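You operate a simulated robot arm through the tools that you are given. There is no shell and no other tool. Be economical: measure what you need, move in short steps, check, and stop when the job is done.

You run a simulated two-armed robot. Do the job below in one go: nothing can be reset, and whatever is moved stays where it is left.

## Task
Put the wax stick on the table top. Fetch the felt pad and set it on the worktop. Take the floor cloth and put it on the slat shelf. Put the drawer brush on the slat shelf away on the tray shelf. Take the green dryer sheet from the slat shelf and put it in the soak tub. Put the lint brush on the counter top away on the block shelf top. Put the tub stopper in the press well. Do these in any order. Set down upright: tub stopper.

Only the result counts: the job must be done as asked and must still hold three seconds after the hand-in. Knocking over, shifting, dropping, spilling or breaking anything else fails it. Lids that push on must go on centred and level and be pressed home; caps that screw on are set level and turned clockwise until they are tight. Flat cloth is picked up by pressing the open fingertips on it (5 to 10 N) and closing them slowly along it; thin cloth reads only 2 to 8 mm in the jaws.

## Robot
Two 7-joint arms with fingered hands on one trunk, on a base that drives. Base frame: it is fixed to the floor where the robot stands at the start and does not move with it; the origin is under the middle of the robot, x ahead of it, y to its left, z up. Lengths are in m, angles in degrees, forces in N, time in s.
The left shoulder is at the start at [0.021, 0.17, 1.498], the right one opposite. With the tool pointing down near the work surface each hand reaches from about 0.1 to 0.34 m from the robot's upright axis, wherever it stands, measured 20 degrees to its own side. Places, roughly: block shelf top (18x73 cm) [0.6, -0.16, 1.52]; drawer brush (9x4x7 cm) [-1, 1.5, 0.5]; dryer sheet [-1.25, 1.5, 0.5]; felt pad (10x8x5 cm) [0.6, -0.2, 1.5]; floor cloth (11x6x5 cm) [0.2, -0.7, 0.9]; lint brush (11x6x6 cm) [-1.7, 0.1, 0.8]; press well (26x22 cm) [-1.74, -0.18, 0.86]; slat shelf [-1.1, 1.5, 0.4]; soak tub (29x26 cm) [-1.74, -0.54, 0.72]; table top [-1.7, -1.9, 0.9]; tray shelf (15x55 cm) [0.44, -0.16, 0.12]; tub stopper (6x6x18 cm) [-1.8, -0.6, 0.8]; wax stick (4x4x10 cm) [0.5, 0, 1.6]; worktop [0.3, -0.9, 0.9]. Payload 4 kg a hand.
The TCP of each hand is the grasp point between the finger pads, 0.026 m short of the fingertips. In the tool frame z runs along the fingers and y along their closing line. The gripper opens to 0.132 m. The gripper's body begins 0.073 m behind the TCP. The gripper is a hand of 4 fingers: y runs from the thumb to the fingers, the wrist lies at [0, 0, -0.224] in the tool frame, and closing takes about 1.5 s.
Orientation is told as [roll, pitch, yaw] about the base's x, y, z axes, in that order, counted from this pose: with the fingers straight down and closing along the base's y, the tool's x points along the base's -x, its y along +y and its z along -z.

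## Interface
- The arms move only by the tool arm_command. It takes "left_deltas", "right_deltas" or both (then of equal length, played together; a hand with none holds still); each is a list of rows, each a list of 6 numbers: the shift along the tool's x, y, z in units of 300 mm (1.0 is 300 mm), then the turn, a rotation vector about the tool's x, y, z in units of 90 degrees (1.0 is 90 degrees). In form: [[dx, dy, dz, rx, ry, rz], ...]. A call has 1 to 20 rows; each row is the pose to reach, as a shift and turn from the pose commanded when the call began, along the tool's axes at that moment. "left_hand" and "right_hand" are, for a hand that has rows, the gripper command, from -1 (shut) to 1 (fully open), values between in proportion, set as the call begins (left out, the last holds). A call with a number of a shift or a turn outside -1 to 1 is refused whole. Rows are played at 5 a second. More than 0.05 m and 8.6 degrees between two rows, or a gripper value outside its range, and nothing of the call is played. A pose out of reach is approached as far as the arm can. The call stops where the force on the tool passes 40 N (or 10 N more than at its start, if that is more) or the arm is blocked; 0.2 s more then pass. Each finger travels about 0.045 m/s and halts on what it meets, pressing with about 25 N; the grip force reading is that of the motor and also rises with nothing between the fingers. The clock runs only during rows and for 0.2 s after the last one: add rows that repeat a pose to give the fingers time. It gives the time, the measured TCP pose, the force on the tool (base axes), the opening and the grip force at its end, in the units of the frame above (readings bear some noise), with the torque about the TCP (base axes, N m) and any sound that the robot's microphone picked up, and new pictures: "views" is both (left out), scene, wrist or none (wrist: the cameras of the hands that moved).
- Cameras (640 x 400 px; columns grow to the right, rows downward): "scene" is now at [0.0895, -0.0281, 1.6624]; the picture's right is [-0.34, -0.94, 0.00], its down [-0.63, 0.23, -0.75] and it looks along [0.70, -0.26, -0.67] (base axes); focal length 225 px, centre (320, 200). "left" rides on the left gripper at [-0.068, 0.002, -0.097] in its tool frame; the picture's right is [-0.03, -1.00, 0.00], its down [0.82, -0.02, -0.58] and it looks along [0.58, -0.01, 0.82] (tool axes); focal length 270 px, centre (320, 200). "right" rides on the right gripper at [0.068, 0.002, -0.097] in its tool frame; the picture's right is [-0.02, 1.00, 0.00], its down [-0.82, -0.02, -0.58] and it looks along [-0.58, -0.01, 0.82] (tool axes); focal length 270 px, centre (320, 200). There is no depth. A picture from a camera that has moved, and an enlarged one, comes with that camera's place and axes in the base frame and with its lens.
- move_column(by): slides the trunk up (or, below 0, down) by that many m; the arms and the scene camera ride with it, the base frame stays. It gives what a move gives, with no picture.
- drive_base(legs): drives the robot by 1 to 6 legs, each [ahead, turn to the left] in m and degrees, along the robot's own axes; the way and the turn of a leg run together, so that a leg with both is an arc; at most 1.5 m and 180 degrees a leg. The arms and the cameras ride along, it lands a little off, and it stops where it bumps. It gives what a move gives, and a new picture of the scene camera.
- hand_shape(shape, hand): the hand has 4 fingers and takes this shape, open, in about a second: jaw (thumb against the fingers, like two jaws); tri (thumb and two fingers); tip (a fingertip pinch); poke (one finger out to press); point (the index stretched); flat (the hand flat); cup (the hand cupped); fist (a fist). The gripper value then closes the fingers along that shape, each until it touches; the sizes above hold for jaw. It gives what a move gives, with no picture.
- head_to(pan, tilt): turns the head with the scene camera to pan (to the left, within 86 degrees either way) and tilt (down, from -29 to 69), counted from straight ahead of the robot. It gives what a move gives, and a new picture of the scene camera.
- enlarge(camera, box): a new picture of the part [left, top, right, bottom] of that camera's present view, enlarged. It takes no simulated time.
- finish_job(): hands the job in; it is judged then, once.

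Go step by step. Nothing tells you exact positions but the pictures and the camera data: compare them with the known pose of the tool, close in by small moves and look again before you grip or let go. The budget is 207 turns and 260 pictures, counting those below and the enlarged ones. Unless the task says otherwise, let go and move clear before handing in, and close with one line.

The tools are called as a command line: name --argument value ..., lists and objects as JSON in quotes. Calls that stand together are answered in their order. arm_command: Moves the arms, as the interface text tells. Its arguments: {"type":"object","properties":{"left_deltas":{"type":"array"},"left_hand":{"type":"number"},"right_deltas":{"type":"array"},"right_hand":{"type":"number"},"views":{"type":"string","enum":["both","scene","wrist","none"]}},"required":[]} The other tools are called the same way: move_column (by) slides the trunk up or down; hand_shape (shape, hand) gives the hand a shape; drive_base (legs) drives the base; head_to (pan, tilt) turns the head that bears the scene camera; enlarge (camera, box) takes an enlarged picture of a part of a camera's view; finish_job () hands the job in.

At the start:

```text
clock: 0.0
left_tcp_pos: [0.3985, -0.0282, 0.9983]
left_tcp_rot: [0.0, 0.0, 0.5]
left_contact_force: [0.8, 1.0, 0.0]
left_wrist_torque: [0.02, -0.03, 0.01]
left_opening: 0.1318
left_finger_force: 0.0
left_shape: jaw
right_tcp_pos: [0.2708, -0.3941, 0.9996]
right_tcp_rot: [0.1, 0.0, 0.3]
right_contact_force: [0.0, 0.6, 0.7]
right_wrist_torque: [-0.02, 0.0, -0.02]
right_opening: 0.1317
right_finger_force: 0.0
right_shape: jaw
trunk travel left (down, up): [-0.725, 0.03]
robot x, y, heading: [0.0014, -0.0012, -0.1]
head pan, tilt: [-20.0, 41.7]
```

scene: 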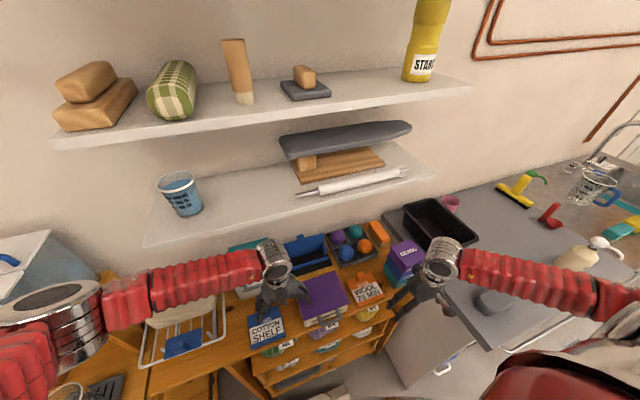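
right: 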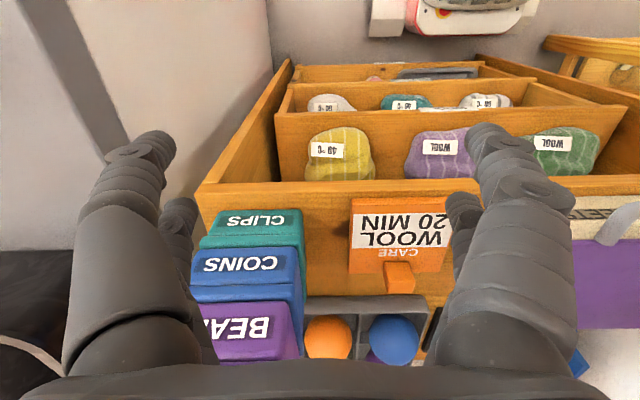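
left: 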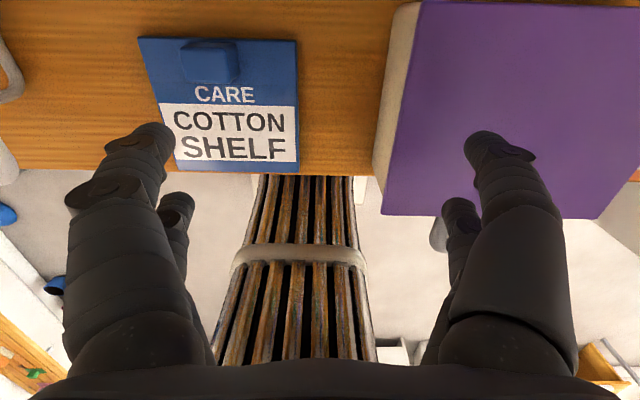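

I see the wall shelf in front with the wax stick and the felt pad on it. I will look around first to locate the other things.

head_to --pan -70 --tilt 35

head_to --pan 70 --tilt 30

head_to --pan 0 --tilt 10

```text
clock: 1.2
left_tcp_pos: [0.3989, -0.0276, 0.9991]
left_tcp_rot: [0.0, 0.0, 0.4]
left_contact_force: [-0.7, 0.7, 0.4]
left_wrist_torque: [-0.01, -0.02, 0.04]
left_opening: 0.132
left_finger_force: 0.1
left_shape: jaw
right_tcp_pos: [0.2701, -0.3939, 1.0002]
right_tcp_rot: [0.0, 0.0, 0.4]
right_contact_force: [-0.7, 0.1, 0.0]
right_wrist_torque: [0.02, 0.0, 0.02]
right_opening: 0.1321
right_finger_force: 0.1
right_shape: jaw
trunk travel left (down, up): [-0.725, 0.03]
robot x, y, heading: [-0.0012, 0.0004, 0.3]
head pan, tilt: [-70.0, 35.0]
camera scene: at [0.0409, -0.0821, 1.6725], right [-0.94, -0.34, 0.0], down [-0.2, 0.54, -0.82], along [0.28, -0.77, -0.57], focal length 225 px, centre (320, 200)
```

scene: 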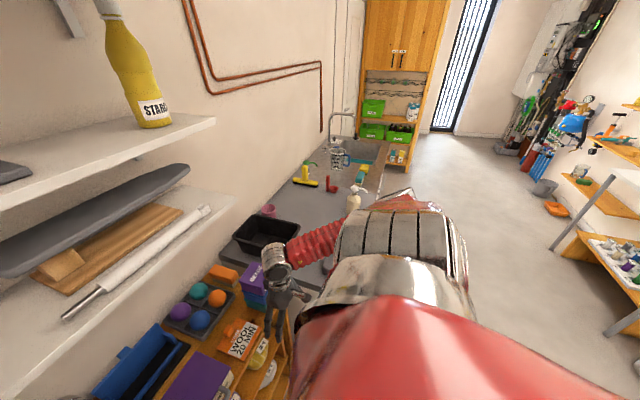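

```text
clock: 3.4
left_tcp_pos: [0.3983, -0.0271, 1.0005]
left_tcp_rot: [0.0, -0.1, 0.3]
left_contact_force: [-0.2, 0.7, 0.9]
left_wrist_torque: [0.02, -0.02, -0.03]
left_opening: 0.1319
left_finger_force: 0.1
left_shape: jaw
right_tcp_pos: [0.2698, -0.394, 1.0002]
right_tcp_rot: [0.0, 0.0, 0.5]
right_contact_force: [0.4, -0.4, -0.5]
right_wrist_torque: [-0.01, 0.06, 0.01]
right_opening: 0.1319
right_finger_force: 0.1
right_shape: jaw
trunk travel left (down, up): [-0.725, 0.03]
robot x, y, heading: [-0.001, 0.0009, 0.0]
head pan, tilt: [70.0, 30.0]
camera scene: at [0.0417, 0.0856, 1.6803], right [0.94, -0.34, 0.0], down [-0.17, -0.47, -0.87], along [0.3, 0.81, -0.5], focal length 225 px, centre (320, 200)
```

scene: 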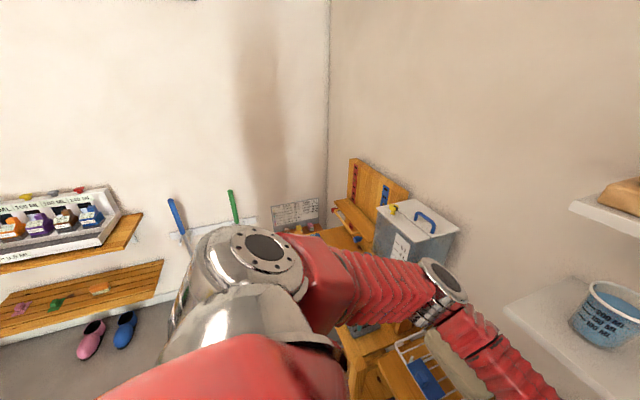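

```text
clock: 4.8
left_tcp_pos: [0.3986, -0.0274, 0.9993]
left_tcp_rot: [0.0, 0.0, 0.4]
left_contact_force: [-0.4, -0.1, 0.5]
left_wrist_torque: [0.0, 0.0, 0.01]
left_opening: 0.132
left_finger_force: 0.1
left_shape: jaw
right_tcp_pos: [0.2704, -0.3942, 1.0]
right_tcp_rot: [-0.1, 0.0, 0.3]
right_contact_force: [-0.9, 0.2, -0.9]
right_wrist_torque: [-0.02, -0.01, 0.01]
right_opening: 0.1318
right_finger_force: 0.1
right_shape: jaw
trunk travel left (down, up): [-0.725, 0.03]
robot x, y, heading: [0.0036, -0.0004, -0.4]
head pan, tilt: [0.0, 10.0]
camera scene: at [0.1037, 0.0007, 1.7126], right [0.0, -1.0, 0.0], down [-0.17, 0.0, -0.98], along [0.98, 0.0, -0.17], focal length 225 px, centre (320, 200)
```

scene: 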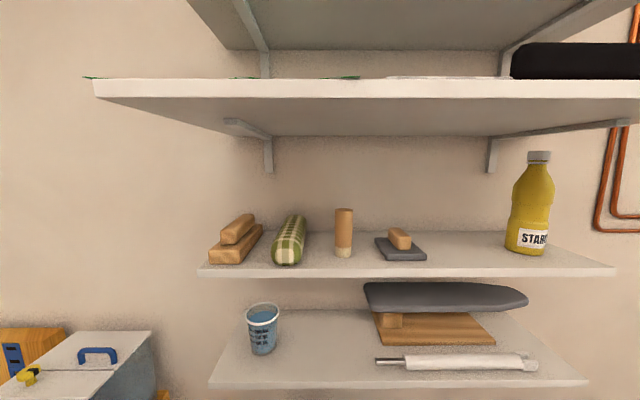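

The wall shelf (z about 1.52) holds the wax stick at about (0.54,-0.05) and the felt pad at about (0.57,-0.17). I'll back off, then raise both hands to shelf height pointing forward.

drive_base --legs '[[-0.3, 0]]'

```text
clock: 6.9
left_tcp_pos: [0.092, -0.0276, 1.0001]
left_tcp_rot: [-0.1, 0.0, 0.3]
left_contact_force: [-0.6, -0.5, 1.2]
left_wrist_torque: [0.03, -0.02, 0.0]
left_opening: 0.1318
left_finger_force: 0.0
left_shape: jaw
right_tcp_pos: [-0.0365, -0.3939, 0.9984]
right_tcp_rot: [0.1, 0.0, 0.5]
right_contact_force: [0.4, -0.2, 0.3]
right_wrist_torque: [0.0, 0.02, 0.02]
right_opening: 0.1319
right_finger_force: 0.1
right_shape: jaw
trunk travel left (down, up): [-0.725, 0.03]
robot x, y, heading: [-0.3041, 0.003, -0.1]
head pan, tilt: [0.0, 10.0]
camera scene: at [-0.2028, 0.0006, 1.7127], right [0.0, -1.0, 0.0], down [-0.17, 0.0, -0.98], along [0.98, 0.0, -0.17], focal length 225 px, centre (320, 200)
```

scene: 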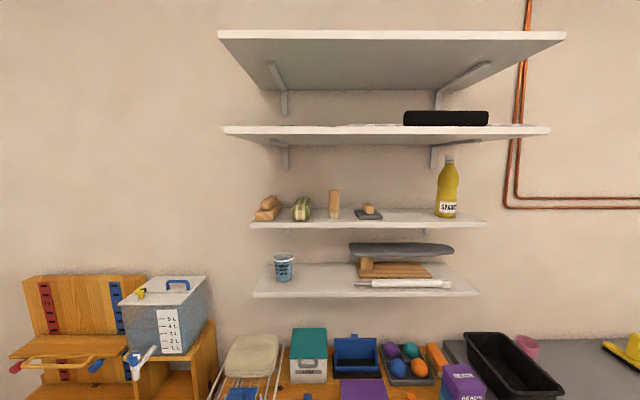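

I'm raising both hands while turning them to point forward.

enlarge --camera "scene" --box '[240, 170, 480, 320]'

arm_command --left_deltas '[[-0.03, 0.02, -0.09, 0, -0.09, 0], [-0.06, 0.04, -0.18, 0, -0.18, 0], [-0.09, 0.06, -0.27, 0, -0.27, 0], [-0.12, 0.08, -0.36, 0, -0.36, 0], [-0.15, 0.1, -0.45, 0, -0.45, 0], [-0.18, 0.12, -0.54, 0, -0.54, 0], [-0.21, 0.14, -0.63, 0, -0.63, 0], [-0.24, 0.16, -0.72, 0, -0.72, 0], [-0.27, 0.18, -0.81, 0, -0.81, 0], [-0.3, 0.2, -0.9, 0, -0.9, 0], [-0.3, 0.22, -0.95, 0, -0.95, 0], [-0.3, 0.24, -1.0, 0, -1.0, 0]]' --right_deltas '[[-0.06, 0.02, -0.09, 0, -0.09, 0], [-0.12, 0.04, -0.18, 0, -0.18, 0], [-0.18, 0.06, -0.27, 0, -0.27, 0], [-0.24, 0.08, -0.36, 0, -0.36, 0], [-0.3, 0.1, -0.45, 0, -0.45, 0], [-0.36, 0.12, -0.54, 0, -0.54, 0], [-0.42, 0.14, -0.63, 0, -0.63, 0], [-0.48, 0.16, -0.72, 0, -0.72, 0], [-0.54, 0.18, -0.81, 0, -0.81, 0], [-0.6, 0.2, -0.9, 0, -0.9, 0], [-0.65, 0.22, -0.95, 0, -0.95, 0], [-0.7, 0.24, -1.0, 0, -1.0, 0]]' --views "scene"

```text
2.67 times, centred on (360, 245) of scene
camera zoom: at [-0.2028, 0.0006, 1.7127], right [0.0, -1.0, 0.0], down [-0.17, 0.0, -0.98], along [0.98, 0.0, -0.17], focal length 599 px, centre (213, 80)
```

zoom: 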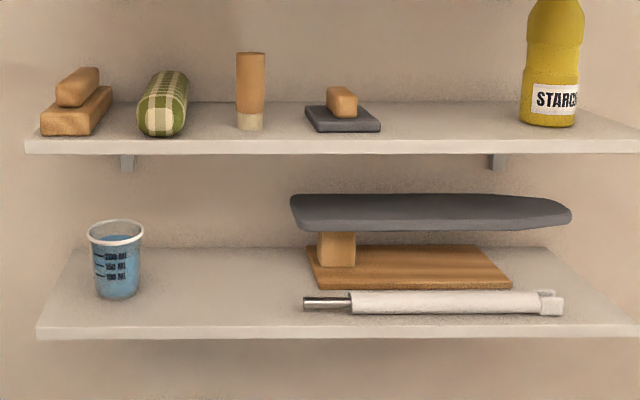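

```text
clock: 9.5
left_tcp_pos: [0.1835, 0.0447, 1.2988]
left_tcp_rot: [-169.7, -89.9, 170.0]
left_contact_force: [0.2, -0.2, -0.1]
left_wrist_torque: [0.02, 0.03, 0.06]
left_opening: 0.1319
left_finger_force: 0.0
left_shape: jaw
right_tcp_pos: [0.1762, -0.3199, 1.2983]
right_tcp_rot: [-170.1, -90.0, 170.5]
right_contact_force: [0.3, -0.9, -0.1]
right_wrist_torque: [0.02, -0.01, -0.02]
right_opening: 0.1316
right_finger_force: 0.0
right_shape: jaw
trunk travel left (down, up): [-0.725, 0.03]
robot x, y, heading: [-0.3043, -0.001, -0.2]
head pan, tilt: [0.0, 10.0]
camera scene: at [-0.2012, 0.0005, 1.7125], right [0.0, -1.0, 0.0], down [-0.17, 0.0, -0.98], along [0.98, 0.0, -0.17], focal length 225 px, centre (320, 200)
```

scene: 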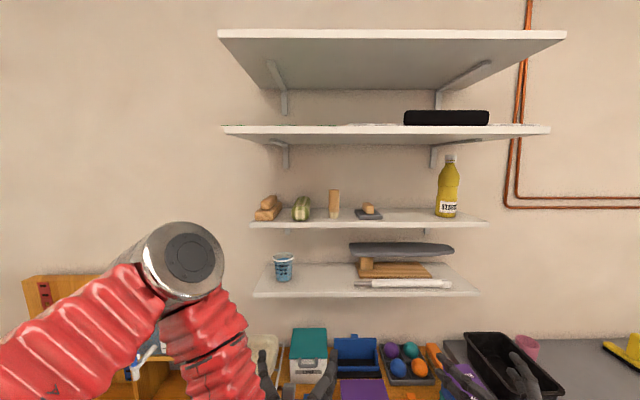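

Now raising both to the shelf height; left aligned with the wax stick.

arm_command --left_deltas '[[-0.15, -0.05, 0, 0, 0, 0], [-0.3, -0.1, 0, 0, 0, 0], [-0.45, -0.15, 0, 0, 0, 0], [-0.6, -0.2, 0, 0, 0, 0], [-0.75, -0.25, 0, 0, 0, 0], [-0.9, -0.3, 0, 0, 0, 0], [-0.9, -0.3, 0, 0, 0, 0]]' --right_deltas '[[-0.15, 0, 0, 0, 0, 0], [-0.3, 0, 0, 0, 0, 0], [-0.45, 0, 0, 0, 0, 0], [-0.6, 0, 0, 0, 0, 0], [-0.75, 0, 0, 0, 0, 0], [-0.85, 0, 0, 0, 0, 0], [-0.85, 0, 0, 0, 0, 0]]'

```text
clock: 11.1
left_tcp_pos: [0.1841, -0.0466, 1.5709]
left_tcp_rot: [-10.9, -89.9, 11.3]
left_contact_force: [0.4, -0.1, 0.2]
left_wrist_torque: [-0.02, -0.03, 0.0]
left_opening: 0.1319
left_finger_force: 0.1
left_shape: jaw
right_tcp_pos: [0.1904, -0.3244, 1.5562]
right_tcp_rot: [2.9, -89.9, -2.6]
right_contact_force: [0.3, 0.1, 0.6]
right_wrist_torque: [0.0, 0.02, 0.01]
right_opening: 0.1321
right_finger_force: 0.1
right_shape: jaw
right hand out of reach, approached as far as the arm can: row 3, 4, 5, 6, 7
trunk travel left (down, up): [-0.725, 0.03]
robot x, y, heading: [-0.3069, 0.0006, -0.2]
head pan, tilt: [0.0, 10.0]
camera scene: at [-0.201, 0.0018, 1.7125], right [0.0, -1.0, 0.0], down [-0.17, 0.0, -0.98], along [0.98, 0.0, -0.17], focal length 225 px, centre (320, 200)
camera right: at [0.0934, -0.3248, 1.4882], right [-0.01, 1.0, 0.03], down [-0.58, -0.03, 0.82], along [0.82, -0.01, 0.58], focal length 270 px, centre (320, 200)
camera left: at [0.0869, -0.0438, 1.6397], right [0.01, -1.0, 0.03], down [-0.58, -0.02, -0.82], along [0.82, -0.01, -0.58], focal length 270 px, centre (320, 200)
```

scene: 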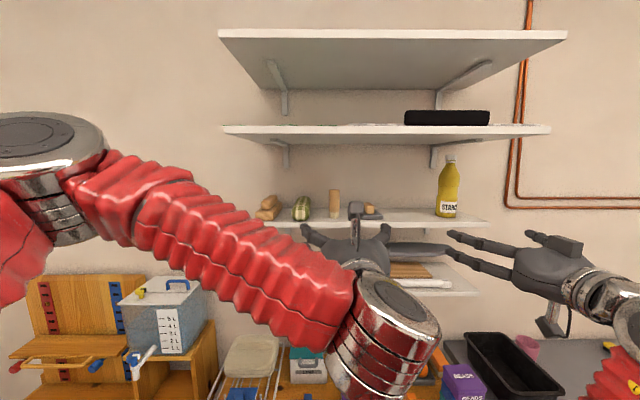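
right: 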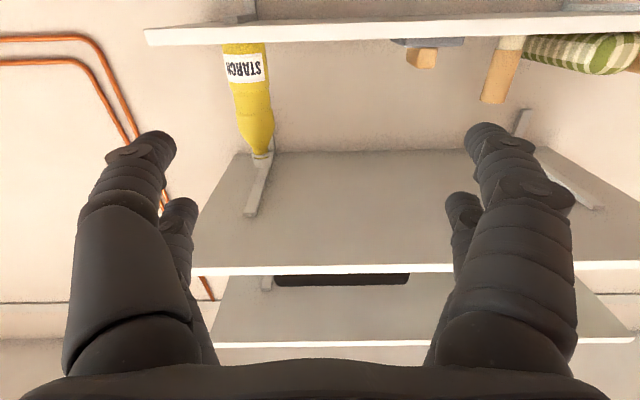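
left: 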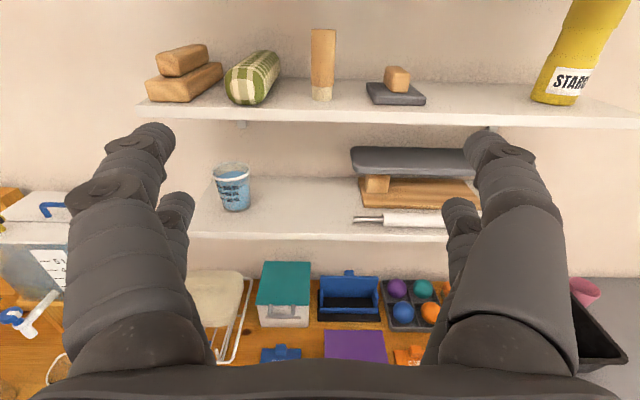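

Left hand is lined up with the wax stick. I narrow its opening and drive forward.

arm_command --left_deltas '[[0, 0, 0, 0, 0, 0], [0, 0, 0, 0, 0, 0], [0, 0, 0, 0, 0, 0], [0, 0, 0, 0, 0, 0]]' --left_hand 0.25 --views "none"

drive_base --legs '[[0.23, 0]]'

arm_command --left_deltas '[[0, 0, 0, 0, 0, 0]]' --views "wrist"

```text
clock: 12.1
left_tcp_pos: [0.1834, -0.0456, 1.5714]
left_tcp_rot: [-20.1, -90.0, 20.4]
left_contact_force: [0.1, 0.0, 0.9]
left_wrist_torque: [0.01, -0.01, -0.01]
left_opening: 0.0829
left_finger_force: 0.2
left_shape: jaw
right_tcp_pos: [0.1896, -0.3258, 1.5558]
right_tcp_rot: [6.9, -89.8, -6.4]
right_contact_force: [0.1, 0.9, -0.5]
right_wrist_torque: [0.03, -0.02, -0.02]
right_opening: 0.132
right_finger_force: 0.0
right_shape: jaw
trunk travel left (down, up): [-0.725, 0.03]
robot x, y, heading: [-0.3088, 0.0018, 0.1]
head pan, tilt: [0.0, 10.0]
```

```text
clock: 13.9
left_tcp_pos: [0.4164, -0.0433, 1.5715]
left_tcp_rot: [-2.1, -89.9, 2.6]
left_contact_force: [0.6, 0.3, -1.0]
left_wrist_torque: [0.01, 0.02, -0.02]
left_opening: 0.083
left_finger_force: 0.2
left_shape: jaw
right_tcp_pos: [0.426, -0.3242, 1.5564]
right_tcp_rot: [6.3, -89.8, -5.7]
right_contact_force: [-0.2, 0.3, 0.2]
right_wrist_torque: [0.01, -0.03, 0.02]
right_opening: 0.1317
right_finger_force: 0.1
right_shape: jaw
trunk travel left (down, up): [-0.725, 0.03]
robot x, y, heading: [-0.0778, -0.0028, 0.7]
head pan, tilt: [0.0, 10.0]
camera scene: at [0.0324, 0.0011, 1.7125], right [0.0, -1.0, 0.0], down [-0.17, 0.0, -0.98], along [0.98, 0.0, -0.17], focal length 225 px, centre (320, 200)
```

scene: 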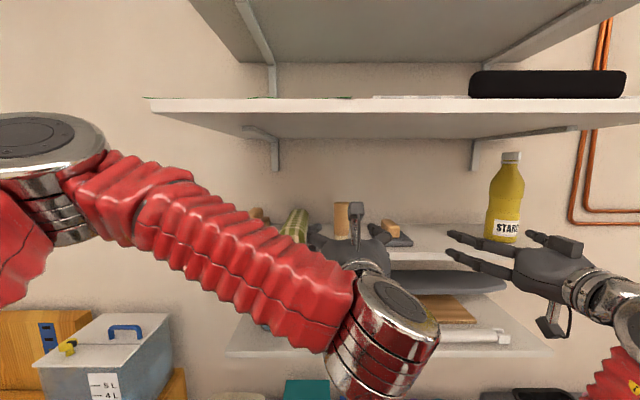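

```text
clock: 14.3
left_tcp_pos: [0.4146, -0.043, 1.5718]
left_tcp_rot: [167.4, -90.0, -166.8]
left_contact_force: [-0.4, -0.1, 0.3]
left_wrist_torque: [0.0, -0.01, 0.01]
left_opening: 0.0831
left_finger_force: 0.1
left_shape: jaw
right_tcp_pos: [0.4231, -0.3241, 1.5566]
right_tcp_rot: [-76.4, -89.9, 77.3]
right_contact_force: [-0.2, 0.5, 0.0]
right_wrist_torque: [0.02, -0.04, -0.03]
right_opening: 0.1318
right_finger_force: 0.1
right_shape: jaw
trunk travel left (down, up): [-0.725, 0.03]
robot x, y, heading: [-0.0721, 0.0012, 0.3]
head pan, tilt: [0.0, 10.0]
camera left: at [0.3183, -0.043, 1.6403], right [0.01, -1.0, 0.03], down [-0.58, -0.03, -0.82], along [0.82, -0.01, -0.58], focal length 270 px, centre (320, 200)
```

left: 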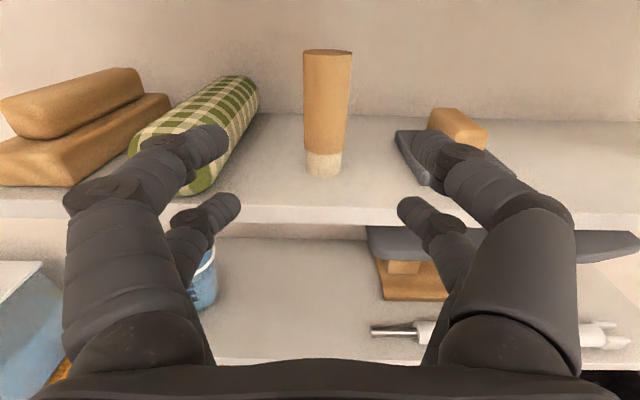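

Wax stick is centred ahead at x about 0.54. I advance the left hand to it.

arm_command --left_deltas '[[0, -0.005, 0.1, 0, 0, 0], [0, -0.01, 0.2, 0, 0, 0], [0, -0.012, 0.3, 0, 0, 0], [0, -0.015, 0.4, 0, 0, 0], [0, -0.015, 0.42, 0, 0, 0]]' --views "wrist"

```text
clock: 15.5
left_tcp_pos: [0.5423, -0.0468, 1.5731]
left_tcp_rot: [-150.4, -89.9, 151.0]
left_contact_force: [0.2, 0.4, 0.3]
left_wrist_torque: [-0.02, 0.0, 0.03]
left_opening: 0.0828
left_finger_force: 0.1
left_shape: jaw
right_tcp_pos: [0.4249, -0.3244, 1.5573]
right_tcp_rot: [13.8, -90.0, -13.2]
right_contact_force: [0.7, -0.4, 0.7]
right_wrist_torque: [0.0, -0.01, 0.01]
right_opening: 0.1318
right_finger_force: 0.2
right_shape: jaw
trunk travel left (down, up): [-0.725, 0.03]
robot x, y, heading: [-0.0703, -0.0016, -0.0]
head pan, tilt: [0.0, 10.0]
camera left: at [0.4458, -0.0458, 1.6415], right [0.01, -1.0, 0.03], down [-0.58, -0.03, -0.82], along [0.82, -0.01, -0.58], focal length 270 px, centre (320, 200)
```

left: 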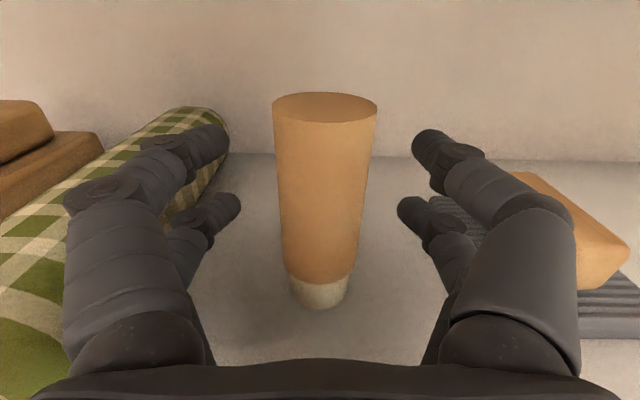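

The stick stands between the fingers. Closing on it.

arm_command --left_deltas '[[0, 0, 0, 0, 0, 0], [0, 0, 0, 0, 0, 0], [0, 0, 0, 0, 0, 0], [0, 0, 0, 0, 0, 0], [0, 0, 0, 0, 0, 0], [0, 0, 0, 0, 0, 0], [0, 0, 0, 0, 0, 0]]' --left_hand -1 --views "wrist"

```text
clock: 17.1
left_tcp_pos: [0.543, -0.0468, 1.5719]
left_tcp_rot: [-27.0, -90.1, 27.5]
left_contact_force: [0.8, -0.3, 1.3]
left_wrist_torque: [-0.01, -0.03, 0.04]
left_opening: 0.0
left_finger_force: 25.2
left_shape: jaw
right_tcp_pos: [0.4238, -0.3238, 1.5553]
right_tcp_rot: [8.2, -89.9, -7.5]
right_contact_force: [0.0, 0.0, 0.1]
right_wrist_torque: [-0.01, 0.02, 0.01]
right_opening: 0.1319
right_finger_force: 0.2
right_shape: jaw
trunk travel left (down, up): [-0.725, 0.03]
robot x, y, heading: [-0.0706, 0.0021, 0.4]
head pan, tilt: [0.0, 10.0]
camera left: at [0.4461, -0.0459, 1.6412], right [0.01, -1.0, 0.03], down [-0.58, -0.03, -0.82], along [0.82, -0.01, -0.58], focal length 270 px, centre (320, 200)
```

left: 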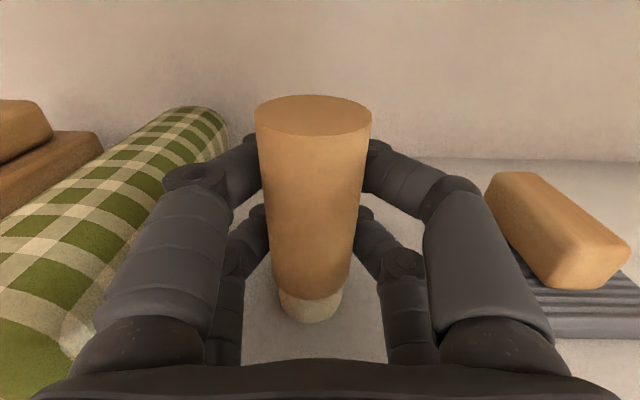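

The opening reads 0: the fingertips have met behind the stick. I reopen, back off 25 mm and close again.

arm_command --left_deltas '[[0, 0, 0, 0, 0, 0], [0, 0, 0, 0, 0, 0], [0, 0, 0, 0, 0, 0], [0, 0, 0, 0, 0, 0], [0, 0, 0, 0, 0, 0], [0, 0, 0, 0, 0, 0]]' --left_hand 0.25 --views "wrist"

```text
clock: 18.5
left_tcp_pos: [0.5418, -0.0468, 1.5731]
left_tcp_rot: [-5.8, -90.1, 6.4]
left_contact_force: [0.5, 0.9, -0.1]
left_wrist_torque: [-0.01, 0.02, -0.01]
left_opening: 0.0822
left_finger_force: 0.0
left_shape: jaw
right_tcp_pos: [0.4244, -0.3239, 1.5576]
right_tcp_rot: [7.1, -89.8, -6.4]
right_contact_force: [0.3, -0.4, -0.8]
right_wrist_torque: [0.04, -0.01, -0.01]
right_opening: 0.1317
right_finger_force: 0.0
right_shape: jaw
trunk travel left (down, up): [-0.725, 0.03]
robot x, y, heading: [-0.0722, 0.0033, 0.3]
head pan, tilt: [0.0, 10.0]
camera left: at [0.4462, -0.0459, 1.6411], right [0.01, -1.0, 0.03], down [-0.58, -0.03, -0.82], along [0.82, -0.01, -0.58], focal length 270 px, centre (320, 200)
```

left: 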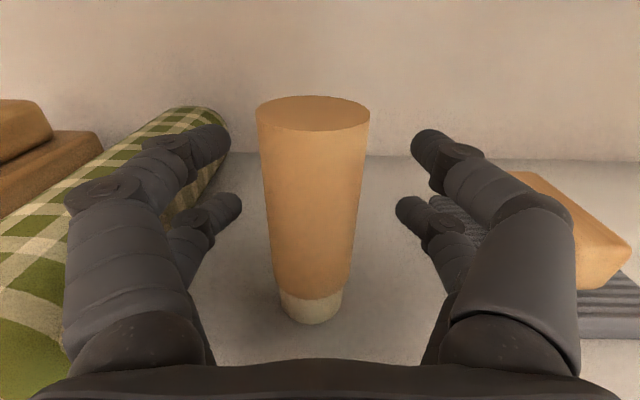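

arm_command --left_deltas '[[0, 0.008, -0.05, 0, 0, 0], [0, 0.013, -0.09, 0, 0, 0], [0, 0.013, -0.09, 0, 0, 0]]' --views "wrist"

```text
clock: 19.3
left_tcp_pos: [0.5158, -0.0428, 1.5727]
left_tcp_rot: [3.0, -90.1, -2.3]
left_contact_force: [-0.3, 0.1, 0.4]
left_wrist_torque: [0.01, -0.01, 0.02]
left_opening: 0.0822
left_finger_force: 0.0
left_shape: jaw
right_tcp_pos: [0.4261, -0.3241, 1.5578]
right_tcp_rot: [7.3, -90.0, -6.9]
right_contact_force: [0.0, 0.2, 0.3]
right_wrist_torque: [0.0, 0.02, 0.0]
right_opening: 0.1319
right_finger_force: 0.0
right_shape: jaw
trunk travel left (down, up): [-0.725, 0.03]
robot x, y, heading: [-0.075, 0.0027, 0.3]
head pan, tilt: [0.0, 10.0]
camera left: at [0.4199, -0.0424, 1.6406], right [0.01, -1.0, 0.03], down [-0.58, -0.03, -0.82], along [0.82, -0.01, -0.58], focal length 270 px, centre (320, 200)
```

left: 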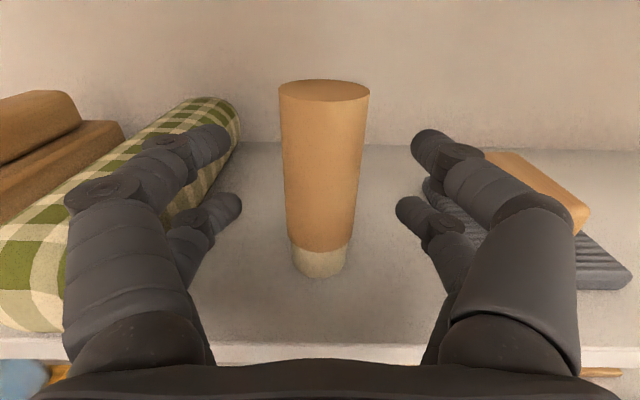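

arm_command --left_deltas '[[0, 0, 0.01, 0, 0, 0], [0, 0, 0.01, 0, 0, 0], [0, 0, 0.01, 0, 0, 0], [0, 0, 0.01, 0, 0, 0], [0, 0, 0.01, 0, 0, 0], [0, 0, 0.01, 0, 0, 0]]' --left_hand -1 --views "wrist"

```text
clock: 20.7
left_tcp_pos: [0.5195, -0.0439, 1.5736]
left_tcp_rot: [-10.6, -90.0, 11.1]
left_contact_force: [0.9, -0.7, 0.4]
left_wrist_torque: [0.04, -0.05, -0.03]
left_opening: 0.0283
left_finger_force: 25.2
left_shape: jaw
right_tcp_pos: [0.425, -0.323, 1.5566]
right_tcp_rot: [7.0, -89.8, -6.3]
right_contact_force: [-0.3, 0.6, 0.2]
right_wrist_torque: [0.02, 0.03, 0.01]
right_opening: 0.1319
right_finger_force: 0.1
right_shape: jaw
trunk travel left (down, up): [-0.725, 0.03]
robot x, y, heading: [-0.069, -0.0055, 0.3]
head pan, tilt: [0.0, 10.0]
camera left: at [0.4226, -0.0425, 1.6409], right [0.01, -1.0, 0.03], down [-0.58, -0.03, -0.82], along [0.82, -0.01, -0.58], focal length 270 px, centre (320, 200)
```

left: 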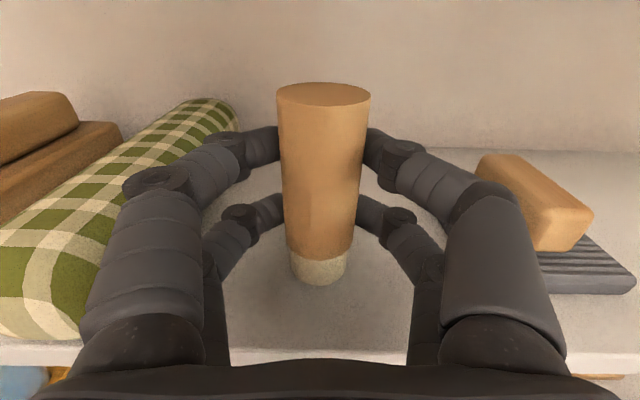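

Gripped (28 mm). Lifting 40 mm and checking.

arm_command --left_deltas '[[-0.03, 0, 0, 0, 0, 0], [-0.07, 0, 0, 0, 0, 0], [-0.14, 0, 0, 0, 0, 0], [-0.14, 0, 0, 0, 0, 0]]' --views "wrist"

```text
clock: 21.7
left_tcp_pos: [0.5177, -0.0432, 1.6144]
left_tcp_rot: [-13.1, -90.1, 13.8]
left_contact_force: [-0.1, 0.2, -0.2]
left_wrist_torque: [0.01, 0.01, 0.01]
left_opening: 0.0284
left_finger_force: 24.3
left_shape: jaw
right_tcp_pos: [0.425, -0.3252, 1.5565]
right_tcp_rot: [6.8, -89.9, -6.0]
right_contact_force: [0.1, -0.4, 0.6]
right_wrist_torque: [-0.03, 0.0, 0.02]
right_opening: 0.1318
right_finger_force: 0.1
right_shape: jaw
trunk travel left (down, up): [-0.725, 0.03]
robot x, y, heading: [-0.0758, -0.0, 0.2]
head pan, tilt: [0.0, 10.0]
camera left: at [0.4224, -0.0422, 1.6829], right [0.01, -1.0, 0.03], down [-0.58, -0.03, -0.82], along [0.82, -0.01, -0.58], focal length 270 px, centre (320, 200)
```

left: 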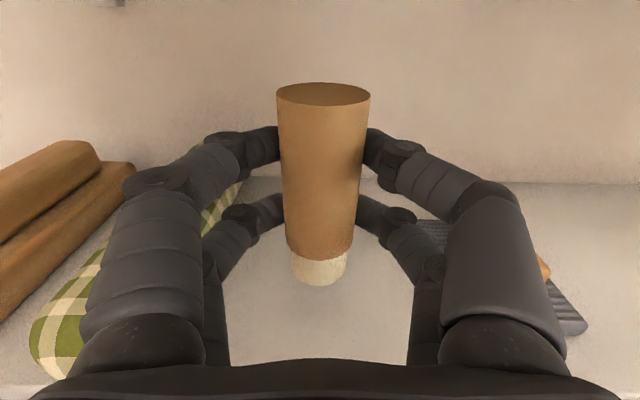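

The stick is held. I pull the left hand back and to the left, then bring the right hand in line with the felt pad.

arm_command --left_deltas '[[0, 0, -0.15, 0, 0, 0], [0, 0, -0.3, 0, 0, 0], [0, 0, -0.45, 0, 0, 0], [0, 0, -0.6, 0, 0, 0], [0, 0.15, -0.65, 0, 0, 0], [0, 0.3, -0.65, 0, 0, 0], [0, 0.45, -0.65, 0, 0, 0], [0, 0.5, -0.65, 0, 0, 0]]' --views "none"

arm_command --right_deltas '[[0, 0.12, 0, 0, 0, 0], [0, 0.24, 0, 0, 0, 0], [0, 0.36, 0, 0, 0, 0], [0, 0.48, 0, 0, 0, 0], [0, 0.48, 0, 0, 0, 0]]'

```text
clock: 23.5
left_tcp_pos: [0.3454, 0.0841, 1.6314]
left_tcp_rot: [-2.0, -90.0, 2.5]
left_contact_force: [-0.1, -0.1, -1.1]
left_wrist_torque: [0.01, 0.02, -0.03]
left_opening: 0.0282
left_finger_force: 25.3
left_shape: jaw
left hand out of reach, approached as far as the arm can: row 7, 8
right_tcp_pos: [0.4252, -0.323, 1.5567]
right_tcp_rot: [-4.5, -89.8, 5.1]
right_contact_force: [-0.6, 1.2, -0.2]
right_wrist_torque: [0.01, 0.03, -0.01]
right_opening: 0.1322
right_finger_force: 0.1
right_shape: jaw
trunk travel left (down, up): [-0.725, 0.03]
robot x, y, heading: [-0.0704, -0.0038, 0.4]
head pan, tilt: [0.0, 10.0]
```

```text
clock: 24.7
left_tcp_pos: [0.3457, 0.0833, 1.6307]
left_tcp_rot: [26.8, -89.9, -26.3]
left_contact_force: [-1.3, -0.5, -1.0]
left_wrist_torque: [-0.04, 0.01, 0.06]
left_opening: 0.0281
left_finger_force: 24.9
left_shape: jaw
right_tcp_pos: [0.4257, -0.171, 1.5817]
right_tcp_rot: [-32.6, -89.6, 39.3]
right_contact_force: [0.3, 0.3, 2.4]
right_wrist_torque: [-0.05, 0.27, -0.07]
right_opening: 0.1319
right_finger_force: 0.1
right_shape: jaw
right hand out of reach, approached as far as the arm can: row 1, 2, 3, 4, 5
trunk travel left (down, up): [-0.725, 0.03]
robot x, y, heading: [-0.0704, -0.0009, 0.5]
head pan, tilt: [0.0, 10.0]
camera scene: at [0.0321, 0.0003, 1.7127], right [0.0, -1.0, 0.0], down [-0.17, 0.0, -0.98], along [0.98, 0.01, -0.17], focal length 225 px, centre (320, 200)
camera right: at [0.3293, -0.1829, 1.5142], right [-0.12, 0.99, 0.02], down [-0.57, -0.09, 0.82], along [0.82, 0.08, 0.57], focal length 270 px, centre (320, 200)
```

scene: 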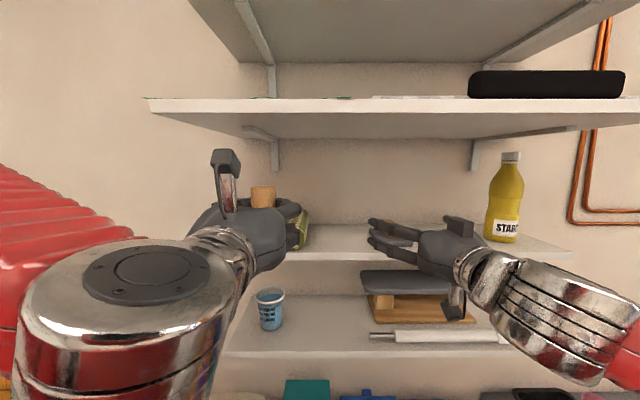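
right: 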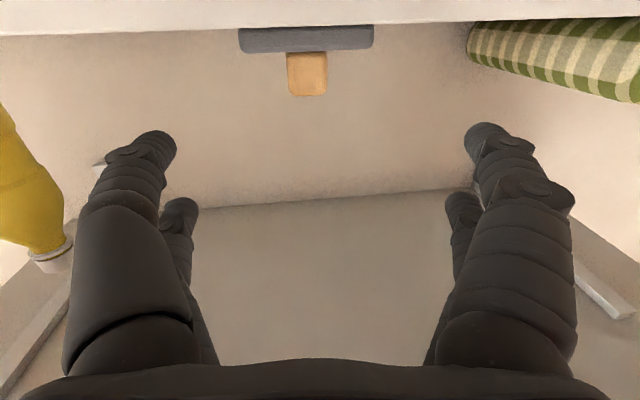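

The right hand is near its joint limit in this palm-up roll. I retreat it a bit and roll it 180° about its own axis (camera up), which should be its natural pose.

arm_command --right_deltas '[[0, -0.05, -0.1, 0, 0, -0.09], [0, -0.1, -0.2, 0, 0, -0.18], [0, -0.15, -0.3, 0, 0, -0.27], [0, -0.2, -0.3, 0, 0, -0.36], [0, -0.2, -0.3, 0, 0, -0.45], [0, -0.2, -0.3, 0, 0, -0.54], [0, -0.2, -0.3, 0, 0, -0.63], [0, -0.2, -0.3, 0, 0, -0.72], [0, -0.2, -0.3, 0, 0, -0.81], [0, -0.2, -0.3, 0, 0, -0.9], [0, -0.2, -0.3, 0, 0, -0.95], [0, -0.2, -0.3, 0, 0, -1.0]]' --views "scene"

```text
clock: 27.3
left_tcp_pos: [0.3458, 0.0843, 1.6311]
left_tcp_rot: [1.7, -90.0, -1.0]
left_contact_force: [-0.6, 0.6, -0.5]
left_wrist_torque: [-0.02, 0.02, -0.01]
left_opening: 0.0281
left_finger_force: 25.1
left_shape: jaw
right_tcp_pos: [0.4109, -0.25, 1.6218]
right_tcp_rot: [-89.6, 0.7, 97.0]
right_contact_force: [0.1, -0.5, 0.5]
right_wrist_torque: [0.0, 0.0, 0.0]
right_opening: 0.132
right_finger_force: 0.1
right_shape: jaw
right hand out of reach, approached as far as the arm can: row 1, 2, 3, 4, 5, 6, 7, 8, 9, 10, 11, 12
trunk travel left (down, up): [-0.725, 0.03]
robot x, y, heading: [-0.0732, -0.0003, 0.3]
head pan, tilt: [0.0, 10.0]
camera scene: at [0.0315, 0.001, 1.7126], right [0.0, -1.0, 0.0], down [-0.17, 0.0, -0.98], along [0.98, 0.0, -0.17], focal length 225 px, centre (320, 200)
```

scene: 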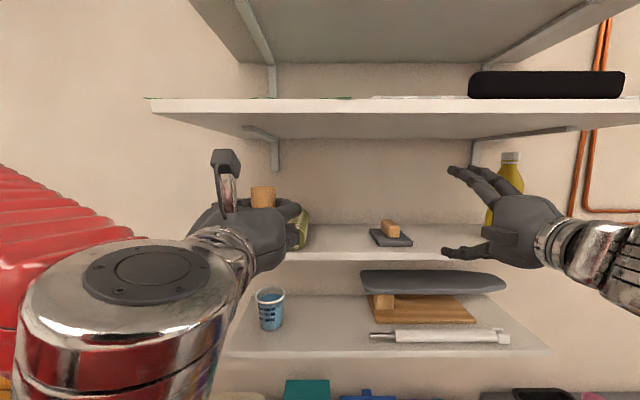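

Halfway. Continuing the roll by another 90°.

arm_command --right_deltas '[[0, 0, 0, 0, 0, -0.09], [0, 0, 0, 0, 0, -0.18], [0, 0, 0, 0, 0, -0.27], [0, 0, 0, 0, 0, -0.36], [0, 0, 0, 0, 0, -0.45], [0, 0, 0, 0, 0, -0.54], [0, 0, 0, 0, 0, -0.63], [0, 0, 0, 0, 0, -0.72], [0, 0, 0, 0, 0, -0.81], [0, 0, 0, 0, 0, -0.9], [0, 0, 0, 0, 0, -0.95], [0, 0, 0, 0, 0, -1.0]]' --views "both"

```text
clock: 29.9
left_tcp_pos: [0.3438, 0.0851, 1.6317]
left_tcp_rot: [-3.2, -90.0, 3.7]
left_contact_force: [-0.2, -0.1, -0.4]
left_wrist_torque: [-0.02, 0.01, 0.01]
left_opening: 0.0284
left_finger_force: 25.1
left_shape: jaw
right_tcp_pos: [0.4101, -0.2519, 1.6218]
right_tcp_rot: [67.2, 89.3, -105.7]
right_contact_force: [-1.0, -0.6, 0.5]
right_wrist_torque: [-0.01, -0.02, 0.02]
right_opening: 0.1321
right_finger_force: 0.1
right_shape: jaw
trunk travel left (down, up): [-0.725, 0.03]
robot x, y, heading: [-0.0733, 0.0024, 0.3]
head pan, tilt: [0.0, 10.0]
camera scene: at [0.0315, 0.0011, 1.7126], right [0.0, -1.0, 0.0], down [-0.17, 0.0, -0.98], along [0.98, 0.0, -0.17], focal length 225 px, centre (320, 200)
camera right: at [0.3146, -0.2653, 1.6902], right [0.12, -0.99, -0.01], down [-0.58, -0.06, -0.81], along [0.81, 0.11, -0.58], focal length 270 px, centre (320, 200)
```

scene: 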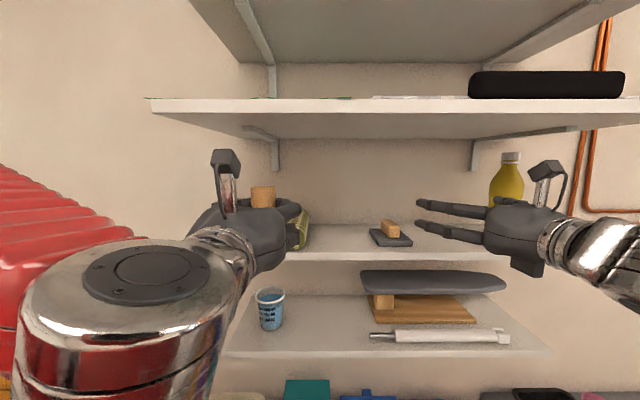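
right: 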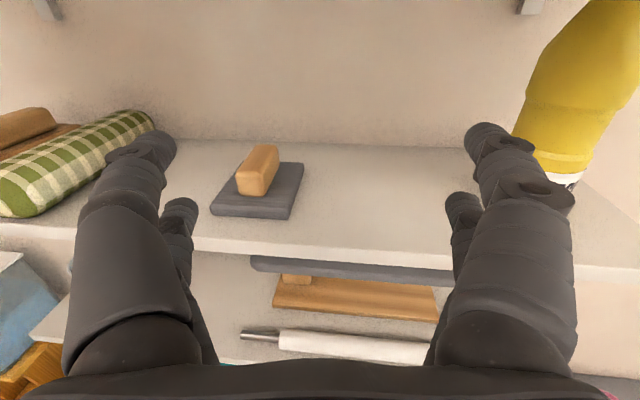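

The right hand now has its camera on top and is well in reach. The pad handle is at about (0.55,-0.17,1.555), running along x. I line up with it.

arm_command --right_deltas '[[-0.05, -0.07, 0.0, -0.018, 0, 0], [-0.1, -0.14, 0.0, -0.037, 0, 0], [-0.15, -0.21, 0.0, -0.055, 0, 0], [-0.2, -0.275, 0.0, -0.074, 0, 0], [-0.2, -0.275, 0.0, -0.074, 0, 0]]' --right_hand 0.4 --views "wrist"

```text
clock: 31.1
left_tcp_pos: [0.3451, 0.0829, 1.6303]
left_tcp_rot: [15.6, -90.0, -15.0]
left_contact_force: [-0.8, 0.1, -1.1]
left_wrist_torque: [-0.06, 0.01, 0.02]
left_opening: 0.0284
left_finger_force: 24.9
left_shape: jaw
right_tcp_pos: [0.4235, -0.1626, 1.5661]
right_tcp_rot: [75.8, 89.4, -103.8]
right_contact_force: [-0.3, -1.3, -0.5]
right_wrist_torque: [0.02, 0.0, -0.01]
right_opening: 0.0928
right_finger_force: 0.1
right_shape: jaw
right hand out of reach, approached as far as the arm can: row 1, 2, 3, 4, 5
trunk travel left (down, up): [-0.725, 0.03]
robot x, y, heading: [-0.0713, -0.0008, 0.5]
head pan, tilt: [0.0, 10.0]
camera right: at [0.3271, -0.1653, 1.6347], right [0.0, -1.0, -0.02], down [-0.58, 0.01, -0.81], along [0.81, 0.01, -0.58], focal length 270 px, centre (320, 200)
```

right: 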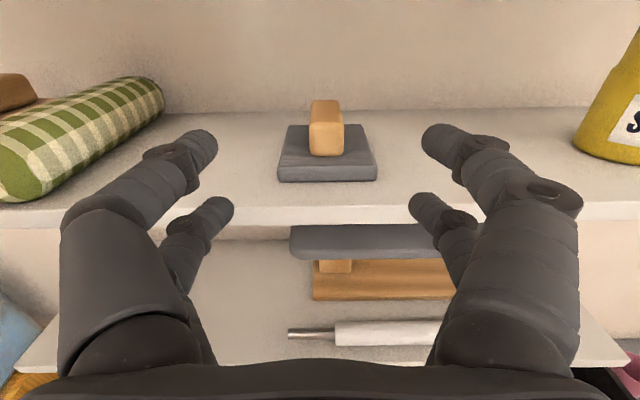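

arm_command --right_deltas '[[0, 0.03, 0.12, 0, 0, 0], [0, 0.03, 0.24, 0, 0, 0], [-0.01, 0.03, 0.36, 0, 0, 0], [-0.01, 0.03, 0.43, 0, 0, 0], [-0.01, 0.03, 0.43, 0, 0, 0]]' --views "wrist"

```text
clock: 32.3
left_tcp_pos: [0.3455, 0.0829, 1.6313]
left_tcp_rot: [53.0, -89.9, -52.5]
left_contact_force: [-0.3, 0.2, 0.1]
left_wrist_torque: [0.03, 0.0, 0.0]
left_opening: 0.0279
left_finger_force: 24.8
left_shape: jaw
right_tcp_pos: [0.5529, -0.173, 1.5643]
right_tcp_rot: [61.7, 89.5, -118.2]
right_contact_force: [-0.4, 0.1, 0.2]
right_wrist_torque: [0.0, -0.03, 0.04]
right_opening: 0.0926
right_finger_force: 0.1
right_shape: jaw
trunk travel left (down, up): [-0.725, 0.03]
robot x, y, heading: [-0.0731, -0.0053, 0.2]
head pan, tilt: [0.0, 10.0]
camera right: at [0.4569, -0.1758, 1.6333], right [0.0, -1.0, -0.02], down [-0.58, 0.01, -0.81], along [0.81, 0.01, -0.58], focal length 270 px, centre (320, 200)
```

right: 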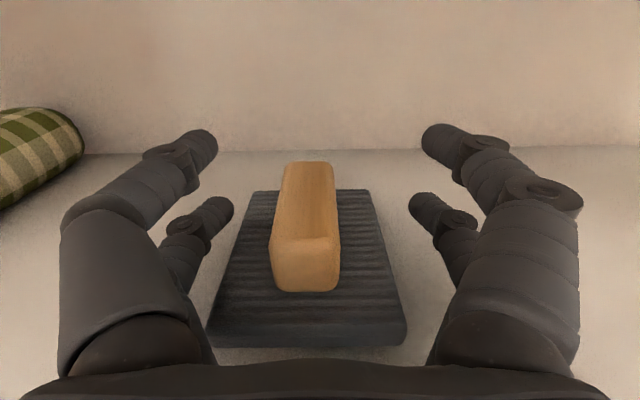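

arm_command --right_deltas '[[-0.01, -0.015, 0, 0, 0, 0], [-0.01, -0.015, 0, 0, 0, 0], [-0.01, -0.015, 0, 0, 0, 0], [-0.01, -0.015, 0, 0, 0, 0], [-0.01, -0.015, 0, 0, 0, 0], [-0.01, -0.015, 0, 0, 0, 0], [-0.01, -0.015, 0, 0, 0, 0]]' --right_hand -1 --views "wrist"

```text
clock: 33.9
left_tcp_pos: [0.345, 0.0841, 1.63]
left_tcp_rot: [-4.7, -89.9, 5.3]
left_contact_force: [-0.7, 0.4, -0.2]
left_wrist_torque: [-0.02, -0.02, 0.04]
left_opening: 0.0279
left_finger_force: 25.5
left_shape: jaw
right_tcp_pos: [0.5533, -0.1673, 1.562]
right_tcp_rot: [68.3, 89.1, -111.5]
right_contact_force: [1.2, -0.1, 3.0]
right_wrist_torque: [0.06, 0.0, -0.01]
right_opening: 0.0
right_finger_force: 25.0
right_shape: jaw
trunk travel left (down, up): [-0.725, 0.03]
robot x, y, heading: [-0.0738, -0.0008, 0.3]
head pan, tilt: [0.0, 10.0]
camera right: at [0.4567, -0.1692, 1.6297], right [0.0, -1.0, -0.01], down [-0.58, 0.01, -0.81], along [0.81, 0.01, -0.58], focal length 270 px, centre (320, 200)
```

right: 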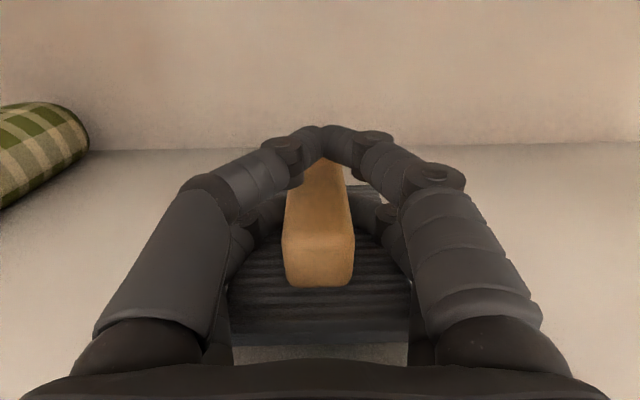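

enlarge --camera "right" --box '[200, 120, 440, 300]'

head_to --pan -15 --tilt 20

```text
2.22 times, centred on (320, 210) of right
camera zoom: at [0.4567, -0.1692, 1.6297], right [0.0, -1.0, -0.01], down [-0.58, 0.01, -0.81], along [0.81, 0.01, -0.58], focal length 601 px, centre (320, 178)
```

zoom: 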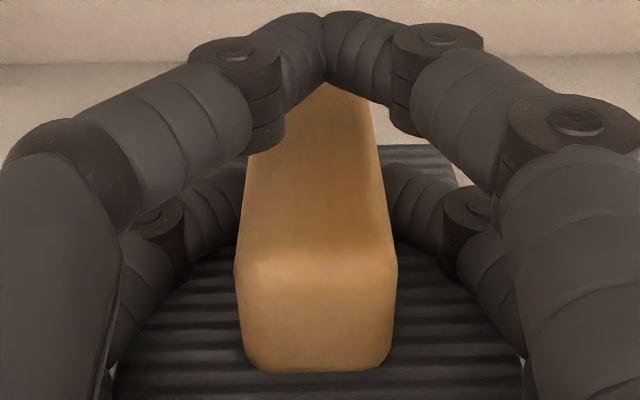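

```text
clock: 34.6
left_tcp_pos: [0.3456, 0.0838, 1.6311]
left_tcp_rot: [-0.1, -89.9, 0.8]
left_contact_force: [-0.2, 0.6, -1.2]
left_wrist_torque: [0.0, 0.01, -0.01]
left_opening: 0.028
left_finger_force: 25.1
left_shape: jaw
right_tcp_pos: [0.5527, -0.1677, 1.5606]
right_tcp_rot: [67.8, 89.3, -112.0]
right_contact_force: [0.6, -0.5, 2.5]
right_wrist_torque: [0.05, 0.02, 0.0]
right_opening: 0.0
right_finger_force: 25.3
right_shape: jaw
trunk travel left (down, up): [-0.725, 0.03]
robot x, y, heading: [-0.0709, -0.001, 0.2]
head pan, tilt: [-15.0, 20.0]
camera scene: at [0.0288, -0.023, 1.6964], right [-0.25, -0.97, 0.0], down [-0.33, 0.09, -0.94], along [0.91, -0.24, -0.34], focal length 225 px, centre (320, 200)
```

scene: 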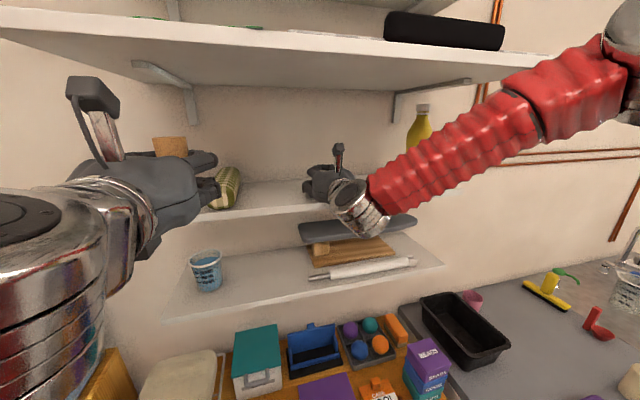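

The upper finger pair passed above the handle. I reopen, go a little lower while watching the force, and close again.

arm_command --right_deltas '[[0, 0, 0, 0, 0, 0], [0, 0, 0, 0, 0, 0], [0, 0, 0, 0, 0, 0], [0, 0, 0, 0, 0, 0], [0, 0, 0, 0, 0, 0], [0, 0, 0, 0, 0, 0]]' --right_hand 0.2 --views "none"

arm_command --right_deltas '[[-0.015, 0, 0, 0, 0, 0], [-0.03, 0, 0, 0, 0, 0], [-0.03, 0, 0, 0, 0, 0]]' --views "wrist"

```text
clock: 36.0
left_tcp_pos: [0.3453, 0.0842, 1.6315]
left_tcp_rot: [-0.9, -89.9, 1.6]
left_contact_force: [0.7, 0.4, -0.4]
left_wrist_torque: [-0.02, -0.02, 0.0]
left_opening: 0.0279
left_finger_force: 25.1
left_shape: jaw
right_tcp_pos: [0.5548, -0.1668, 1.5605]
right_tcp_rot: [66.2, 89.4, -113.6]
right_contact_force: [0.6, 0.8, -0.2]
right_wrist_torque: [0.03, 0.01, -0.01]
right_opening: 0.0788
right_finger_force: 0.1
right_shape: jaw
trunk travel left (down, up): [-0.725, 0.03]
robot x, y, heading: [-0.0737, -0.0004, 0.4]
head pan, tilt: [-15.0, 20.0]
```

```text
clock: 36.8
left_tcp_pos: [0.3452, 0.0842, 1.6308]
left_tcp_rot: [-2.4, -89.9, 3.0]
left_contact_force: [0.4, 0.1, -0.2]
left_wrist_torque: [0.03, 0.01, -0.03]
left_opening: 0.0281
left_finger_force: 24.7
left_shape: jaw
right_tcp_pos: [0.5522, -0.1658, 1.554]
right_tcp_rot: [49.7, 89.1, -130.3]
right_contact_force: [-0.2, 0.4, 0.7]
right_wrist_torque: [0.05, -0.01, 0.01]
right_opening: 0.079
right_finger_force: 0.1
right_shape: jaw
trunk travel left (down, up): [-0.725, 0.03]
robot x, y, heading: [-0.0717, -0.0008, 0.1]
head pan, tilt: [-15.0, 20.0]
camera right: at [0.4566, -0.1673, 1.6228], right [0.0, -1.0, -0.01], down [-0.59, 0.01, -0.81], along [0.81, 0.01, -0.59], focal length 270 px, centre (320, 200)
```

right: 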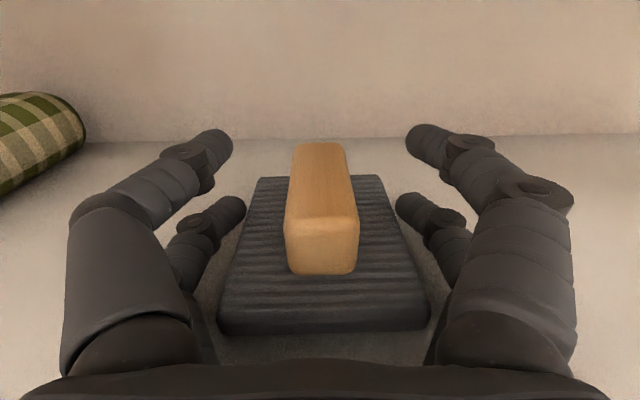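

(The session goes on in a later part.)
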